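You operate a simulated robot arm through the tools that you are given. There is no shell and no other tool. Be economical: measure what you need, move in short steps, check, and stop when the job is done.

You are at the controls of a simulated robot arm. One attempt, no reset.

Task
Open the drawer.
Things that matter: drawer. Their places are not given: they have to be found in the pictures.

Only the result counts: the job must be done as asked and must still hold three seconds after the hand-in. Knocking over, shifting, dropping, spilling or breaking anything else fails it.

Robot
A 6-joint arm with a two-finger parallel gripper, fixed in place. Base frame: the origin is at the foot of the arm, x ahead of it, y to its left, z up. Units: m, degrees, N and s.
With the tool pointing down near the work surface it reaches from about 0.2 to 0.66 m from the base axis. Its first joint turns from -66.0 to 66.0 degrees. Payload 2.9 kg.
Tool frame: the origin (TCP) lies between the finger pads and is the grasp point; the fingertips stand 0.03 m ahead of it; z points along the fingers, y is the line along which they close. Largest opening 0.11 m; finger width 0.02, thickness 0.01; the body of the gripper, 0.048 by 0.112 m, starts 0.055 m behind the TCP.
Orientation is that of the tool frame in the base frame, as a unit quaternion [w, x, y, z]. With the fingers straight down and closing along the base's y, the tool's x points along the base's -x, its y along +y and its z along -z.

Tools
- The arm moves only by the tool arm_command. Its argument "series" is a list that holds one entry, the list of rows, each a list of 7 numbers: the shift along the tool's x, y, z in m, then the turn, a rotation vector about the tool's x, y, z in rad, then the opening, from 0 (shut) to 1 (fully open). In form: [[[tx, ty, tz, ax, ay, az, hand], ...]]. A call has 1 to 20 rows; each row shifts and turns the commanded pose from where the row before left it, along the tool's axes as they then stand. Each row takes 0.2 s and may step no farther than 0.05 m and 8.6 degrees from the row before; otherwise, or with a gripper value out of range, the whole call is refused. Where a pose cannot be reached the arm comes as near as it can. A force on the tool above 40 N (or 10 N above the force at the start of the call, whichever is more), or a blocked arm, ends the call early, and 0.2 s more pass. Each finger travels about 0.108 m/s and halts on what it meets, pressing with about 37 N; the grip force reading is that of the motor and also rises with nothing between the fingers. The clock runs only during rows and for 0.2 s after the last one: add rows that do not move to give the fingers time. The reply holds the time, the measured pose of the TCP, the force on the tool along the base axes, the opening and the grip force, in the units named above and with some noise.
- Cameras (640 x 400 px; columns grow to the right, rows downward): "scene" is fixed at [0.0572, 0.4113, 1.3866]; the picture's right is [-0.89, -0.46, 0.00], its down [-0.27, 0.52, -0.81] and it looks along [0.37, -0.72, -0.59] (base axes); focal length 345 px, centre (320, 200). "wrist" rides on the gripper at [-0.036, 0, -0.057] in the tool frame; the picture's right is [0.00, -1.00, 0.00], its down [0.97, 0.00, -0.24] and it looks along [0.24, 0.00, 0.97] (tool axes); focal length 218 px, centre (320, 200).
- snapshot(camera): a new picture of that camera. No time passes.
- measure_at(camera, pixels): there is no depth. For up to 12 entries [column, row, z] of the newest picture of that camera ("zoom" is the newest enlarged one), the place [x, y] in the base frame at which the ray of that pixel passes the height z, good to about 0.002 m, but the place of the scene camera against the robot may be out by one fixed shift of up to 0.018 m in any direction. No time passes.
- zoom(camera, box): a new picture of the part [left, top, right, bottom] of that camera's present view, enlarged. No time passes.
- finish_job(): hands the job in; it is judged then, once.

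Go step by step. Measure first, check grasps and placings, and put right what went wrong. The budget is 60 turns and 26 pictures, counting those below and the enlarged ones. Unless the task says otherwise, let go and move clear before handing in, and close with one line.

The tools are called as a command line: name --argument value ..., lists and objects as JSON in quotes. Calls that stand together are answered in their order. arm_command: Moves the arm, as the interface text tells. Its arguments: {"type":"object","properties":{"series":{"type":"array","items":{"type":"array","items":{"type":"array","items":{"type":"number"}}}}},"required":["series"]} The other tools are called the same way: snapshot (camera) takes a picture; measure_at (camera, pixels) gives the place at which the rays of pixels pass given heights; zoom (camera, box) takes an enlarged picture of a part of a camera's view; finish_job () hands the job in.

At the start:

```text
t: 0.0
position: [0.4586, -0.0428, 0.8751]
tool_rot: [0.001, 0.001, 1.0, 0.001]
wrist_force: [0.2, 1.0, -0.6]
finger_gap: 0.1099
grip_force: 0.0
```

scene: 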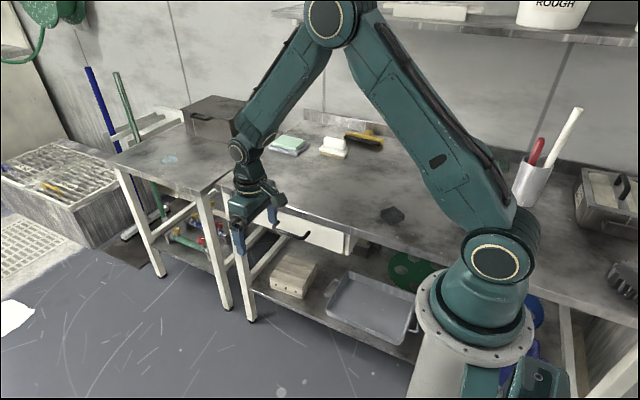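
wrist: 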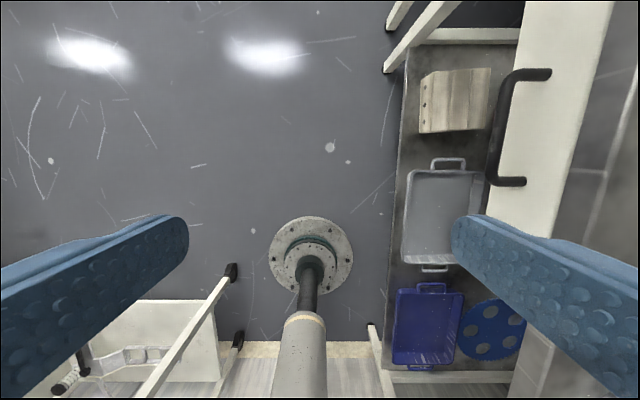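

The scene shows a white drawer front under the bench with a dark bar handle near (290,230); in the wrist view the handle spans about (490-550, 70-185). I'll enlarge both.

zoom --camera "scene" --box '[220, 180, 380, 280]'

measure_at --camera "wrist" --pixels '[[508, 75, 0.55], [490, 180, 0.55], [548, 74, 0.55], [522, 182, 0.55], [508, 75, 0.5], [490, 180, 0.5], [548, 74, 0.5], [522, 182, 0.5], [610, 5, 0.6], [565, 200, 0.6]]'

measure_at --camera "scene" --pixels '[[308, 236, 0.55], [275, 228, 0.55], [308, 236, 0.5], [275, 228, 0.5], [308, 236, 0.6], [275, 228, 0.6], [350, 235, 0.635]]'

```text
4.00 times, centred on (300, 230) of scene
```

zoom: 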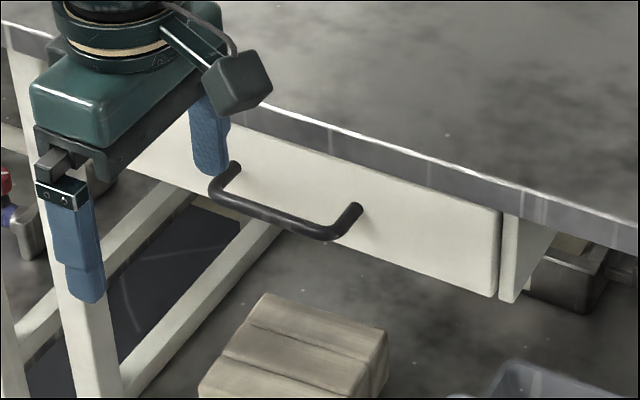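

```text
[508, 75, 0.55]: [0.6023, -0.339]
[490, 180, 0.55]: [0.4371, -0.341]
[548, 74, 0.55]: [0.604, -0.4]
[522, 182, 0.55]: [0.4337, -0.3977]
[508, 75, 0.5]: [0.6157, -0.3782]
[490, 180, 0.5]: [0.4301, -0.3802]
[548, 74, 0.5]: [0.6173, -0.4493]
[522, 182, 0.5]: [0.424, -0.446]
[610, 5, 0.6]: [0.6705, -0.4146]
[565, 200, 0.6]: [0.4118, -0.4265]
```

```text
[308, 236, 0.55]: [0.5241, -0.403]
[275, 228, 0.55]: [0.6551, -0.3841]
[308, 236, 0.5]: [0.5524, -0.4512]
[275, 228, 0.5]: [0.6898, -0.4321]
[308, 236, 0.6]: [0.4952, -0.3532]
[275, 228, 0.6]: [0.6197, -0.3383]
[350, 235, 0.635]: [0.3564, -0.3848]
```

The two cameras' rays to the handle corners (wrist (490,180)/(508,75), scene (304,238)/(274,228)) roughly meet near z≈0.66, y≈-0.25. I'll move the wrist camera 0.1 m toward it at this height for better stereo.

arm_command --series '[[[0, -0.025, 0, 0, 0, 0, 1], [0, -0.025, 0, 0, 0, 0, 1], [0, -0.025, 0, 0, 0, 0, 1], [0, -0.025, 0, 0, 0, 0, 1], [0, 0, 0, 0, 0, 0, 1]]]'

snapshot --camera "wrist"

```text
t: 1.2
position: [0.459, -0.1437, 0.8777]
tool_rot: [0.0, 0.0, 1.0, 0.001]
wrist_force: [0.3, 0.3, 0.1]
finger_gap: 0.1101
grip_force: 0.1
```

```text
22 pictures are left
```

wrist: 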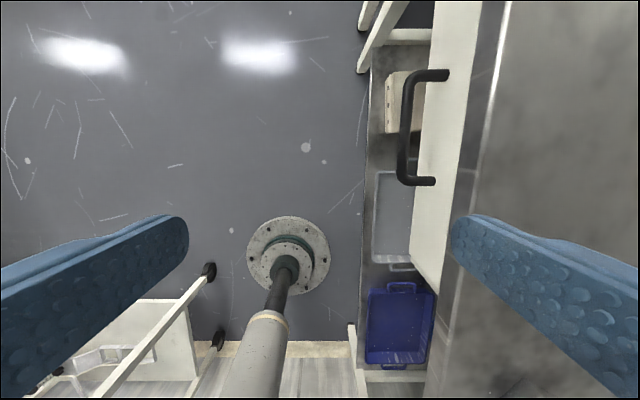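

The near handle corner moved from column 490 to about 401 for 0.101 m, so it is only ~0.25 m from the camera, z≈0.68. I'll enlarge to refine and see the bench edge.

zoom --camera "wrist" --box '[360, 40, 520, 240]'

snapshot --camera "scene"

```text
2.00 times, centred on (440, 140) of wrist
```

zoom: 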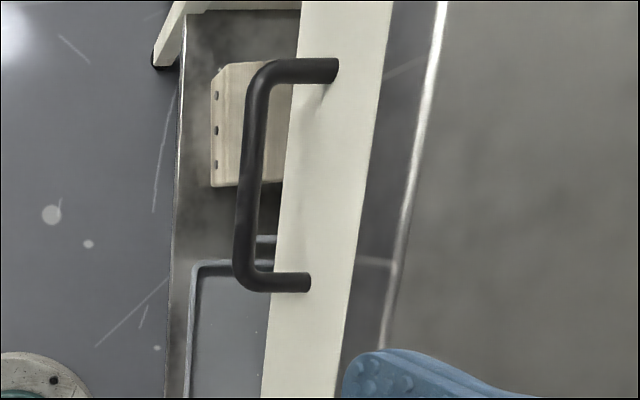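

```text
20 pictures are left
```

scene: 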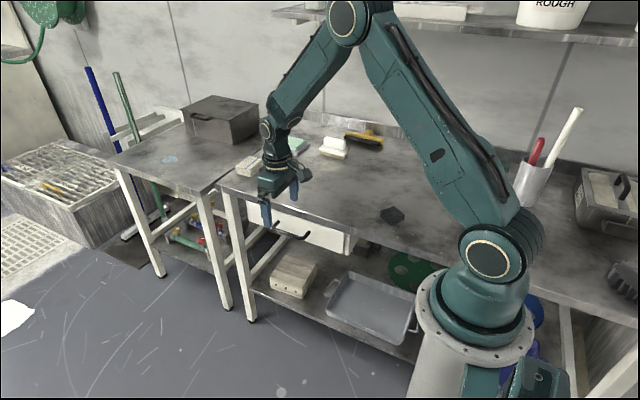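

Stereo on the corners (now (401,181) and (409,74)) gives the bar at z≈0.685, y≈-0.24, x 0.46–0.566, with the drawer face at y≈-0.273 and the bench top near z≈0.725. I'll go above the bar's middle with a partly closed hand and look.

arm_command --series '[[[-0.018, -0.032, 0, 0, 0, 0, 0.8], [-0.018, -0.032, 0, 0, 0, 0, 0.55], [-0.018, -0.033, 0, 0, 0, 0, 0.3], [0, 0, 0.03, 0, 0, 0, 0.3], [0, 0, 0.03, 0, 0, 0, 0.3], [0, 0, 0, 0, 0, 0, 0.3]]]'

snapshot --camera "wrist"

zoom --camera "scene" --box '[220, 160, 380, 260]'

```text
t: 2.6
position: [0.5139, -0.2412, 0.8142]
tool_rot: [-0.001, 0.001, 1.0, 0.002]
wrist_force: [-0.4, 0.1, -0.5]
finger_gap: 0.0331
grip_force: 0.1
```

```text
19 pictures are left
```

wrist: 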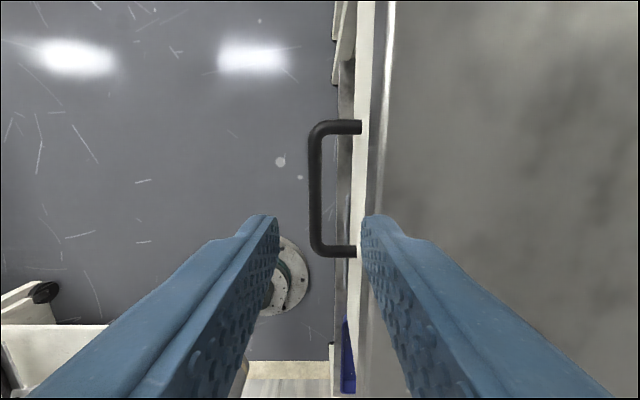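

```text
4.00 times, centred on (300, 210) of scene
```

zoom: 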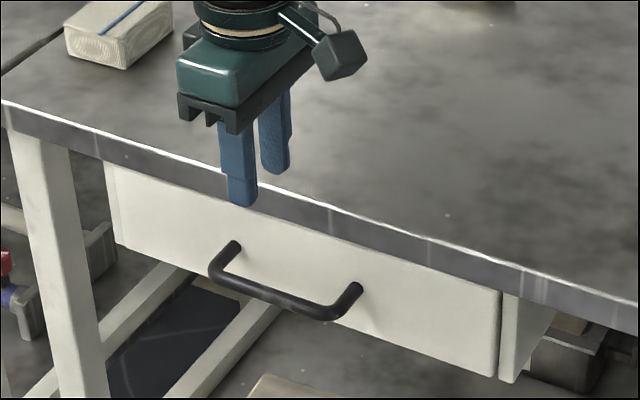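

The bar (columns 310–323) is centred between the fingers and the readings agree with z≈0.685. The bench edge beside it may be close to the gripper body, so I'll enlarge it to check.

zoom --camera "wrist" --box '[290, 100, 418, 260]'

```text
2.50 times, centred on (354, 180) of wrist
```

zoom: 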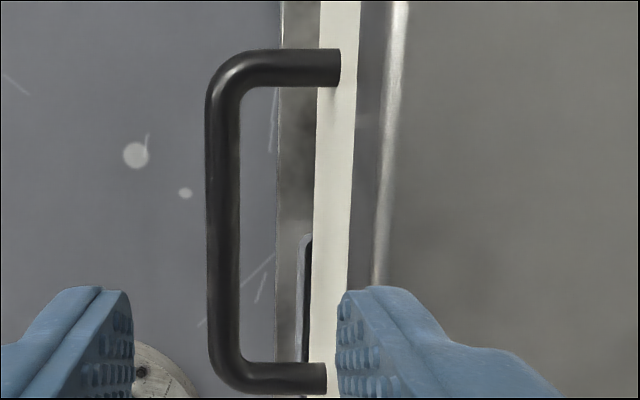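

The bench edge works out at about y≈-0.273, z≈0.755, so a vertical gripper body would hit it. I'll back off in +y and tilt the tool 60° so that the fingers point toward the drawer and down.

arm_command --series '[[[0, 0.04, 0, 0, 0, 0, 0.3], [0, 0.04, 0, 0, 0, 0, 0.3], [0, 0.04, 0, 0, 0, 0, 0.3], [0, 0, 0, 0.1309, 0, 0, 0.3], [0, 0, 0, 0.1309, 0, 0, 0.3], [0, 0, 0, 0.1309, 0, 0, 0.3], [0, 0, 0, 0.1309, 0, 0, 0.3], [0, 0, 0, 0.1309, 0, 0, 0.3], [0, 0, 0, 0.1309, 0, 0, 0.3], [0, 0, 0, 0.1309, 0, 0, 0.3], [0, 0, 0, 0.1309, 0, 0, 0.3], [0, 0, 0, 0, 0, 0, 0.3]]]'

snapshot --camera "wrist"

```text
t: 5.2
position: [0.5123, -0.1206, 0.8163]
tool_rot: [0.0, -0.001, 0.866, -0.499]
wrist_force: [0.1, -0.7, -0.6]
finger_gap: 0.0331
grip_force: 0.0
```

```text
16 pictures are left
```

wrist: 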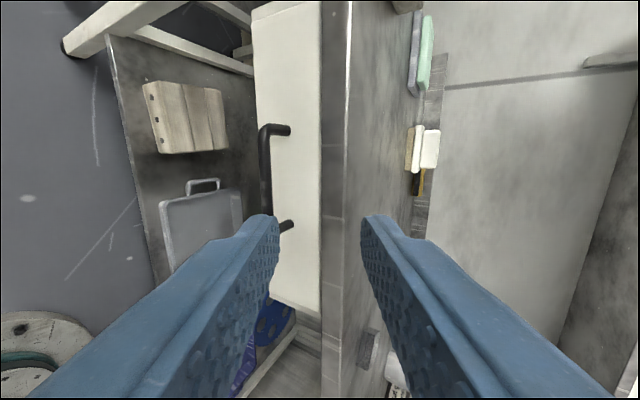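

The bar's far corner appears at (264,127), exactly as predicted from x 0.566, y -0.238, z 0.685. I'll line up 0.05 m short of the grasp along the finger direction.

arm_command --series '[[[0, 0.0275, 0, 0, 0, 0, 0.27], [0, 0.0275, 0, 0, 0, 0, 0.27], [0, 0, 0.035, 0, 0, 0, 0.27], [0, 0, 0.035, 0, 0, 0, 0.27], [0, 0, 0.035, 0, 0, 0, 0.27], [0, 0, 0, 0, 0, 0, 0.27]]]'

snapshot --camera "wrist"

zoom --camera "scene" --box '[220, 160, 380, 260]'

```text
t: 6.6
position: [0.5136, -0.1849, 0.7154]
tool_rot: [0.0, 0.0, 0.867, -0.499]
wrist_force: [0.6, -1.0, 0.6]
finger_gap: 0.0294
grip_force: 0.0
```

```text
15 pictures are left
```

wrist: 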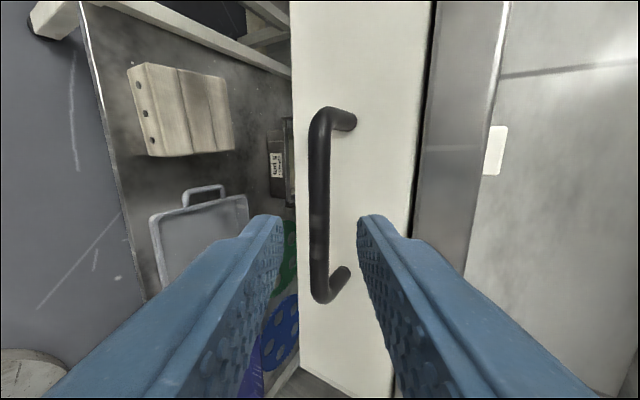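

```text
4.00 times, centred on (300, 210) of scene
```

zoom: 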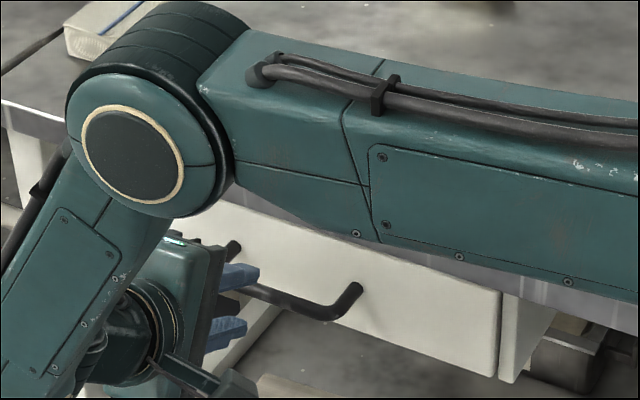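

The bar (column ~320) is centred between the fingers in the wrist view. I'll advance 0.048 m slowly along the fingers.

arm_command --series '[[[0, 0, 0.016, 0, 0, 0, 0.27], [0, 0, 0.016, 0, 0, 0, 0.27], [0, 0, 0.016, 0, 0, 0, 0.27], [0, 0, 0, 0, 0, 0, 0.27]]]'

snapshot --camera "wrist"

```text
t: 7.6
position: [0.5138, -0.2259, 0.6922]
tool_rot: [0.0, 0.0, 0.866, -0.499]
wrist_force: [-0.3, 0.1, -0.1]
finger_gap: 0.0297
grip_force: 0.0
```

```text
13 pictures are left
```

wrist: 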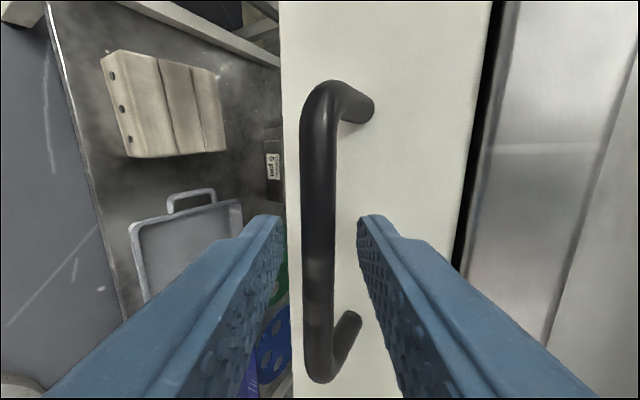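

The bar's pixel length (rows ~90–370) puts it about 13 mm ahead of the TCP, well inside the fingertips and with no contact. Closing now.

arm_command --series '[[[0, 0, 0, 0, 0, 0, 0.15], [0, 0, 0, 0, 0, 0, 0.05], [0, 0, 0, 0, 0, 0, 0], [0, 0, 0, 0, 0, 0, 0]]]'

```text
t: 8.6
position: [0.514, -0.2251, 0.6928]
tool_rot: [0.0, 0.001, 0.866, -0.5]
wrist_force: [-0.3, 0.7, -1.8]
finger_gap: 0.0117
grip_force: 45.0
```

The gap stopped at 11.7 mm with 45 N, so the bar is held. I'll pull straight along +y by 0.06 m.

arm_command --series '[[[0, 0.005, -0.00866, 0, 0, 0, 0], [0, 0.0075, -0.013, 0, 0, 0, 0], [0, 0.0075, -0.013, 0, 0, 0, 0], [0, 0.01, -0.01732, 0, 0, 0, 0], [0, 0, 0, 0, 0, 0, 0]]]'

```text
t: 9.8
position: [0.5135, -0.1661, 0.6934]
tool_rot: [-0.001, 0.0, 0.867, -0.499]
wrist_force: [4.9, 0.2, -10.0]
finger_gap: 0.0116
grip_force: 44.9
```

The hand moved 0.059 m with the grip intact. Checking that the drawer came along before pulling more.

zoom --camera "scene" --box '[220, 160, 380, 260]'

```text
4.00 times, centred on (300, 210) of scene
```

zoom: 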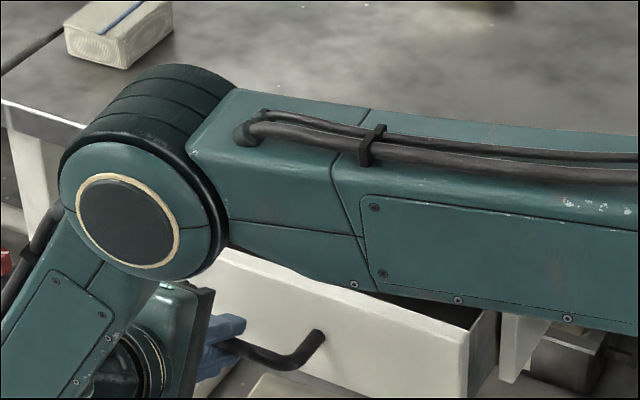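

The drawer front has come out (its inside shows behind the front near zoom (430,310)). I'll continue another 0.1 m.

arm_command --series '[[[0, 0.0075, -0.013, 0, 0, 0, 0], [0, 0.01, -0.01732, 0, 0, 0, 0], [0, 0.01, -0.01732, 0, 0, 0, 0], [0, 0.01, -0.01732, 0, 0, 0, 0], [0, 0.0075, -0.013, 0, 0, 0, 0], [0, 0.005, -0.00866, 0, 0, 0, 0], [0, 0, 0, 0, 0, 0, 0]]]'

```text
t: 11.4
position: [0.5127, -0.0642, 0.6919]
tool_rot: [0.0, -0.001, 0.867, -0.498]
wrist_force: [16.4, -0.1, -12.6]
finger_gap: 0.0117
grip_force: 45.1
```

Drawer is about 0.16 m out, with a side force of 16 N in +x. I'll continue a little with a small yield in +x and watch the force.

arm_command --series '[[[-0.001, 0.0075, -0.013, 0, 0, 0, 0], [-0.001, 0.0075, -0.013, 0, 0, 0, 0], [0, 0.005, -0.00866, 0, 0, 0, 0], [0, 0, 0, 0, 0, 0, 0]]]'

snapshot --camera "scene"

```text
t: 12.4
position: [0.5134, -0.0274, 0.6915]
tool_rot: [-0.001, 0.002, 0.866, -0.5]
wrist_force: [-3.0, 0.3, 5.8]
finger_gap: 0.0116
grip_force: 44.7
```

```text
11 pictures are left
```

scene: 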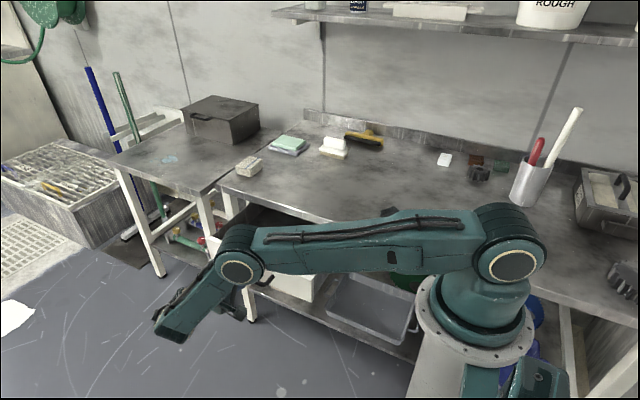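

About 0.198 m out now and forces have eased. I'll pull a bit more to find the end stop.

arm_command --series '[[[0, 0.005, -0.00866, 0, 0, 0, 0], [0, 0.005, -0.00866, 0, 0, 0, 0], [0, 0.005, -0.00866, 0, 0, 0, 0], [0, 0.005, -0.00866, 0, 0, 0, 0], [0, 0, 0, 0, 0, 0, 0]]]'

snapshot --camera "wrist"

```text
t: 13.6
position: [0.5133, 0.0141, 0.6933]
tool_rot: [-0.002, 0.001, 0.866, -0.5]
wrist_force: [-19.8, 0.1, 5.7]
finger_gap: 0.0117
grip_force: 45.1
```

```text
10 pictures are left
```

wrist: 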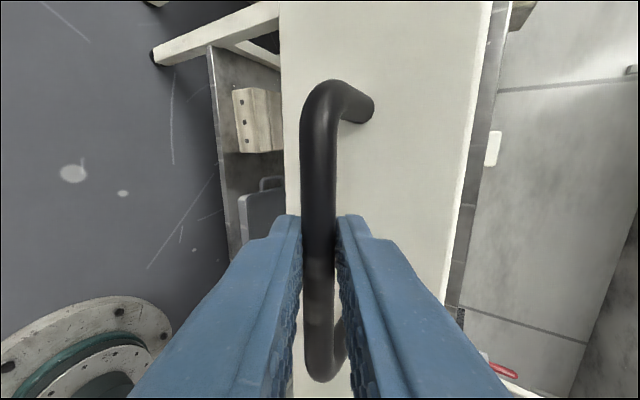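

0.24 m out, still held, no stop yet. I'll ease the side force (-x 1 mm) and pull further in small steps.

arm_command --series '[[[0.001, 0.005, -0.00866, 0, 0, 0, 0], [0, 0.005, -0.00866, 0, 0, 0, 0], [0, 0.005, -0.00866, 0, 0, 0, 0], [0, 0.005, -0.00866, 0, 0, 0, 0], [0, 0, 0, 0, 0, 0, 0]]]'

```text
t: 14.5
position: [0.5114, 0.0385, 0.6939]
tool_rot: [0.002, 0.004, 0.864, -0.503]
wrist_force: [0.2, -4.2, 1.7]
finger_gap: 0.0116
grip_force: 44.9
out of reach, approached as far as the arm can: row 4
stopped in row 4: the force on the tool passed its limit (the readings are from after the stop); the commanded pose is now the measured one
```

The pull stopped at about 0.264 m out with the force limit, so this is the end stop. I'll open the fingers a little without moving.

arm_command --series '[[[0, 0, 0, 0, 0, 0, 0.1], [0, 0, 0, 0, 0, 0, 0.2], [0, 0, 0, 0, 0, 0, 0.27], [0, 0, 0, 0, 0, 0, 0.27]]]'

snapshot --camera "wrist"

```text
t: 15.5
position: [0.5126, 0.0398, 0.694]
tool_rot: [0.002, 0.002, 0.864, -0.503]
wrist_force: [-0.9, 0.0, -0.4]
finger_gap: 0.0296
grip_force: 0.1
```

```text
9 pictures are left
```

wrist: 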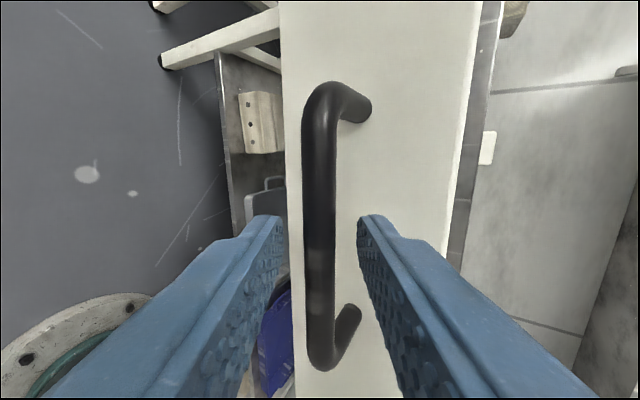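

Both fingers are free of the bar (columns 303–337 between them). I'll retreat backward along the fingers in small steps.

arm_command --series '[[[0, 0, -0.008, 0, 0, 0, 0.27], [0, 0, -0.01, 0, 0, 0, 0.27], [0, 0, -0.01, 0, 0, 0, 0.27], [0, 0, 0, 0, 0, 0, 0.27]]]'

```text
t: 16.5
position: [0.5063, 0.0587, 0.71]
tool_rot: [0.003, 0.002, 0.865, -0.501]
wrist_force: [0.8, 0.3, 0.1]
finger_gap: 0.0296
grip_force: 0.0
out of reach, approached as far as the arm can: row 2, 3
```

The hand backed off ~25 mm (tips just past the bar) before a reach limit. Going straight up increases clearance, so I'll rise 0.1 m with a small shift toward the base.

arm_command --series '[[[0.005, -0.00866, -0.005, 0, 0, 0, 0.27], [0.005, -0.0173, -0.01, 0, 0, 0, 0.27], [0.005, -0.0173, -0.01, 0, 0, 0, 0.27], [0.005, -0.0173, -0.01, 0, 0, 0, 0.27], [0.005, -0.0173, -0.01, 0, 0, 0, 0.27], [0, 0, 0, 0, 0, 0, 0.27]]]'

snapshot --camera "wrist"

snapshot --camera "scene"

```text
t: 17.9
position: [0.4804, 0.0599, 0.8006]
tool_rot: [0.003, 0.002, 0.865, -0.502]
wrist_force: [0.8, -0.3, -0.1]
finger_gap: 0.0297
grip_force: 0.1
```

```text
8 pictures are left
```

wrist: 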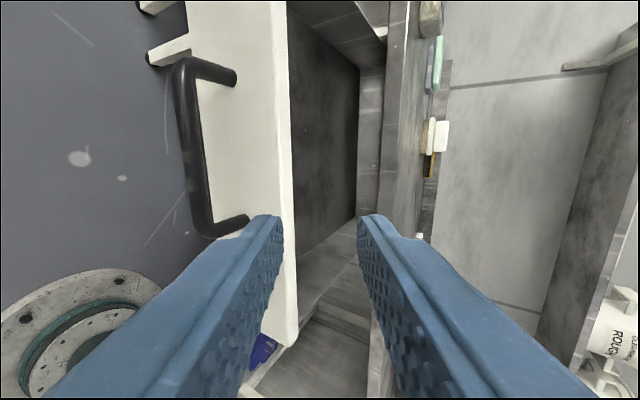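

```text
7 pictures are left
```

scene: 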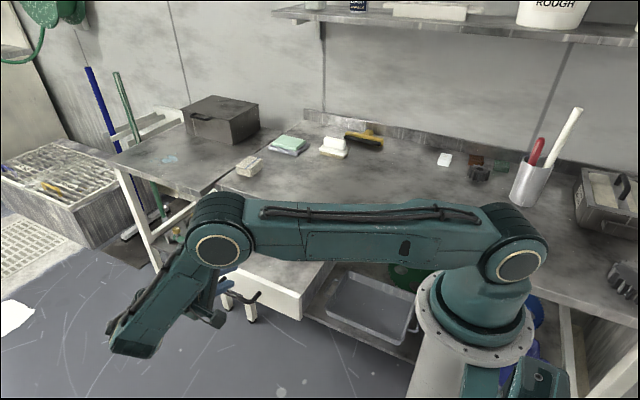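

The drawer stands open and the hand is clear. I'll raise the arm a bit more to confirm nothing on the bench was disturbed, such as the dark item earlier at (392,215).

arm_command --series '[[[0, -0.026, -0.015, 0, 0, 0, 0.27], [0, -0.026, -0.015, 0, 0, 0, 0.27], [0, -0.026, -0.015, 0, 0, 0, 0.27], [0, -0.026, -0.015, 0, 0, 0, 0.27], [0, -0.026, -0.015, 0, 0, 0, 0.27], [0, 0, 0, 0, 0, 0, 0.27]]]'

snapshot --camera "scene"

```text
t: 19.3
position: [0.474, 0.051, 0.9458]
tool_rot: [0.004, 0.003, 0.866, -0.501]
wrist_force: [-0.4, 0.1, -0.3]
finger_gap: 0.0297
grip_force: 0.3
out of reach, approached as far as the arm can: row 5
```

```text
6 pictures are left
```

scene: 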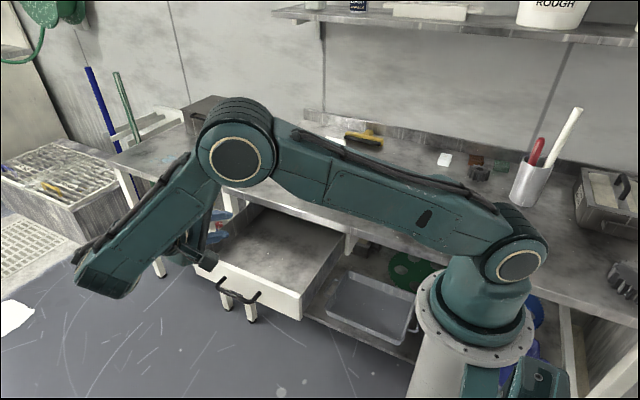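

The drawer stands wide open at (265,255) with its interior visible. The hand is clear, the bench items I can see are in place, and no stray contact forces were read, so I'm handing in.

finish_job

```text
The job is handed in.
```

The drawer is open about 0.26 m, up to its apparent end stop; the handle is released and the arm is clear, though the arm hid one dark item on the bench in the last picture, so I couldn't confirm it hadn't moved.
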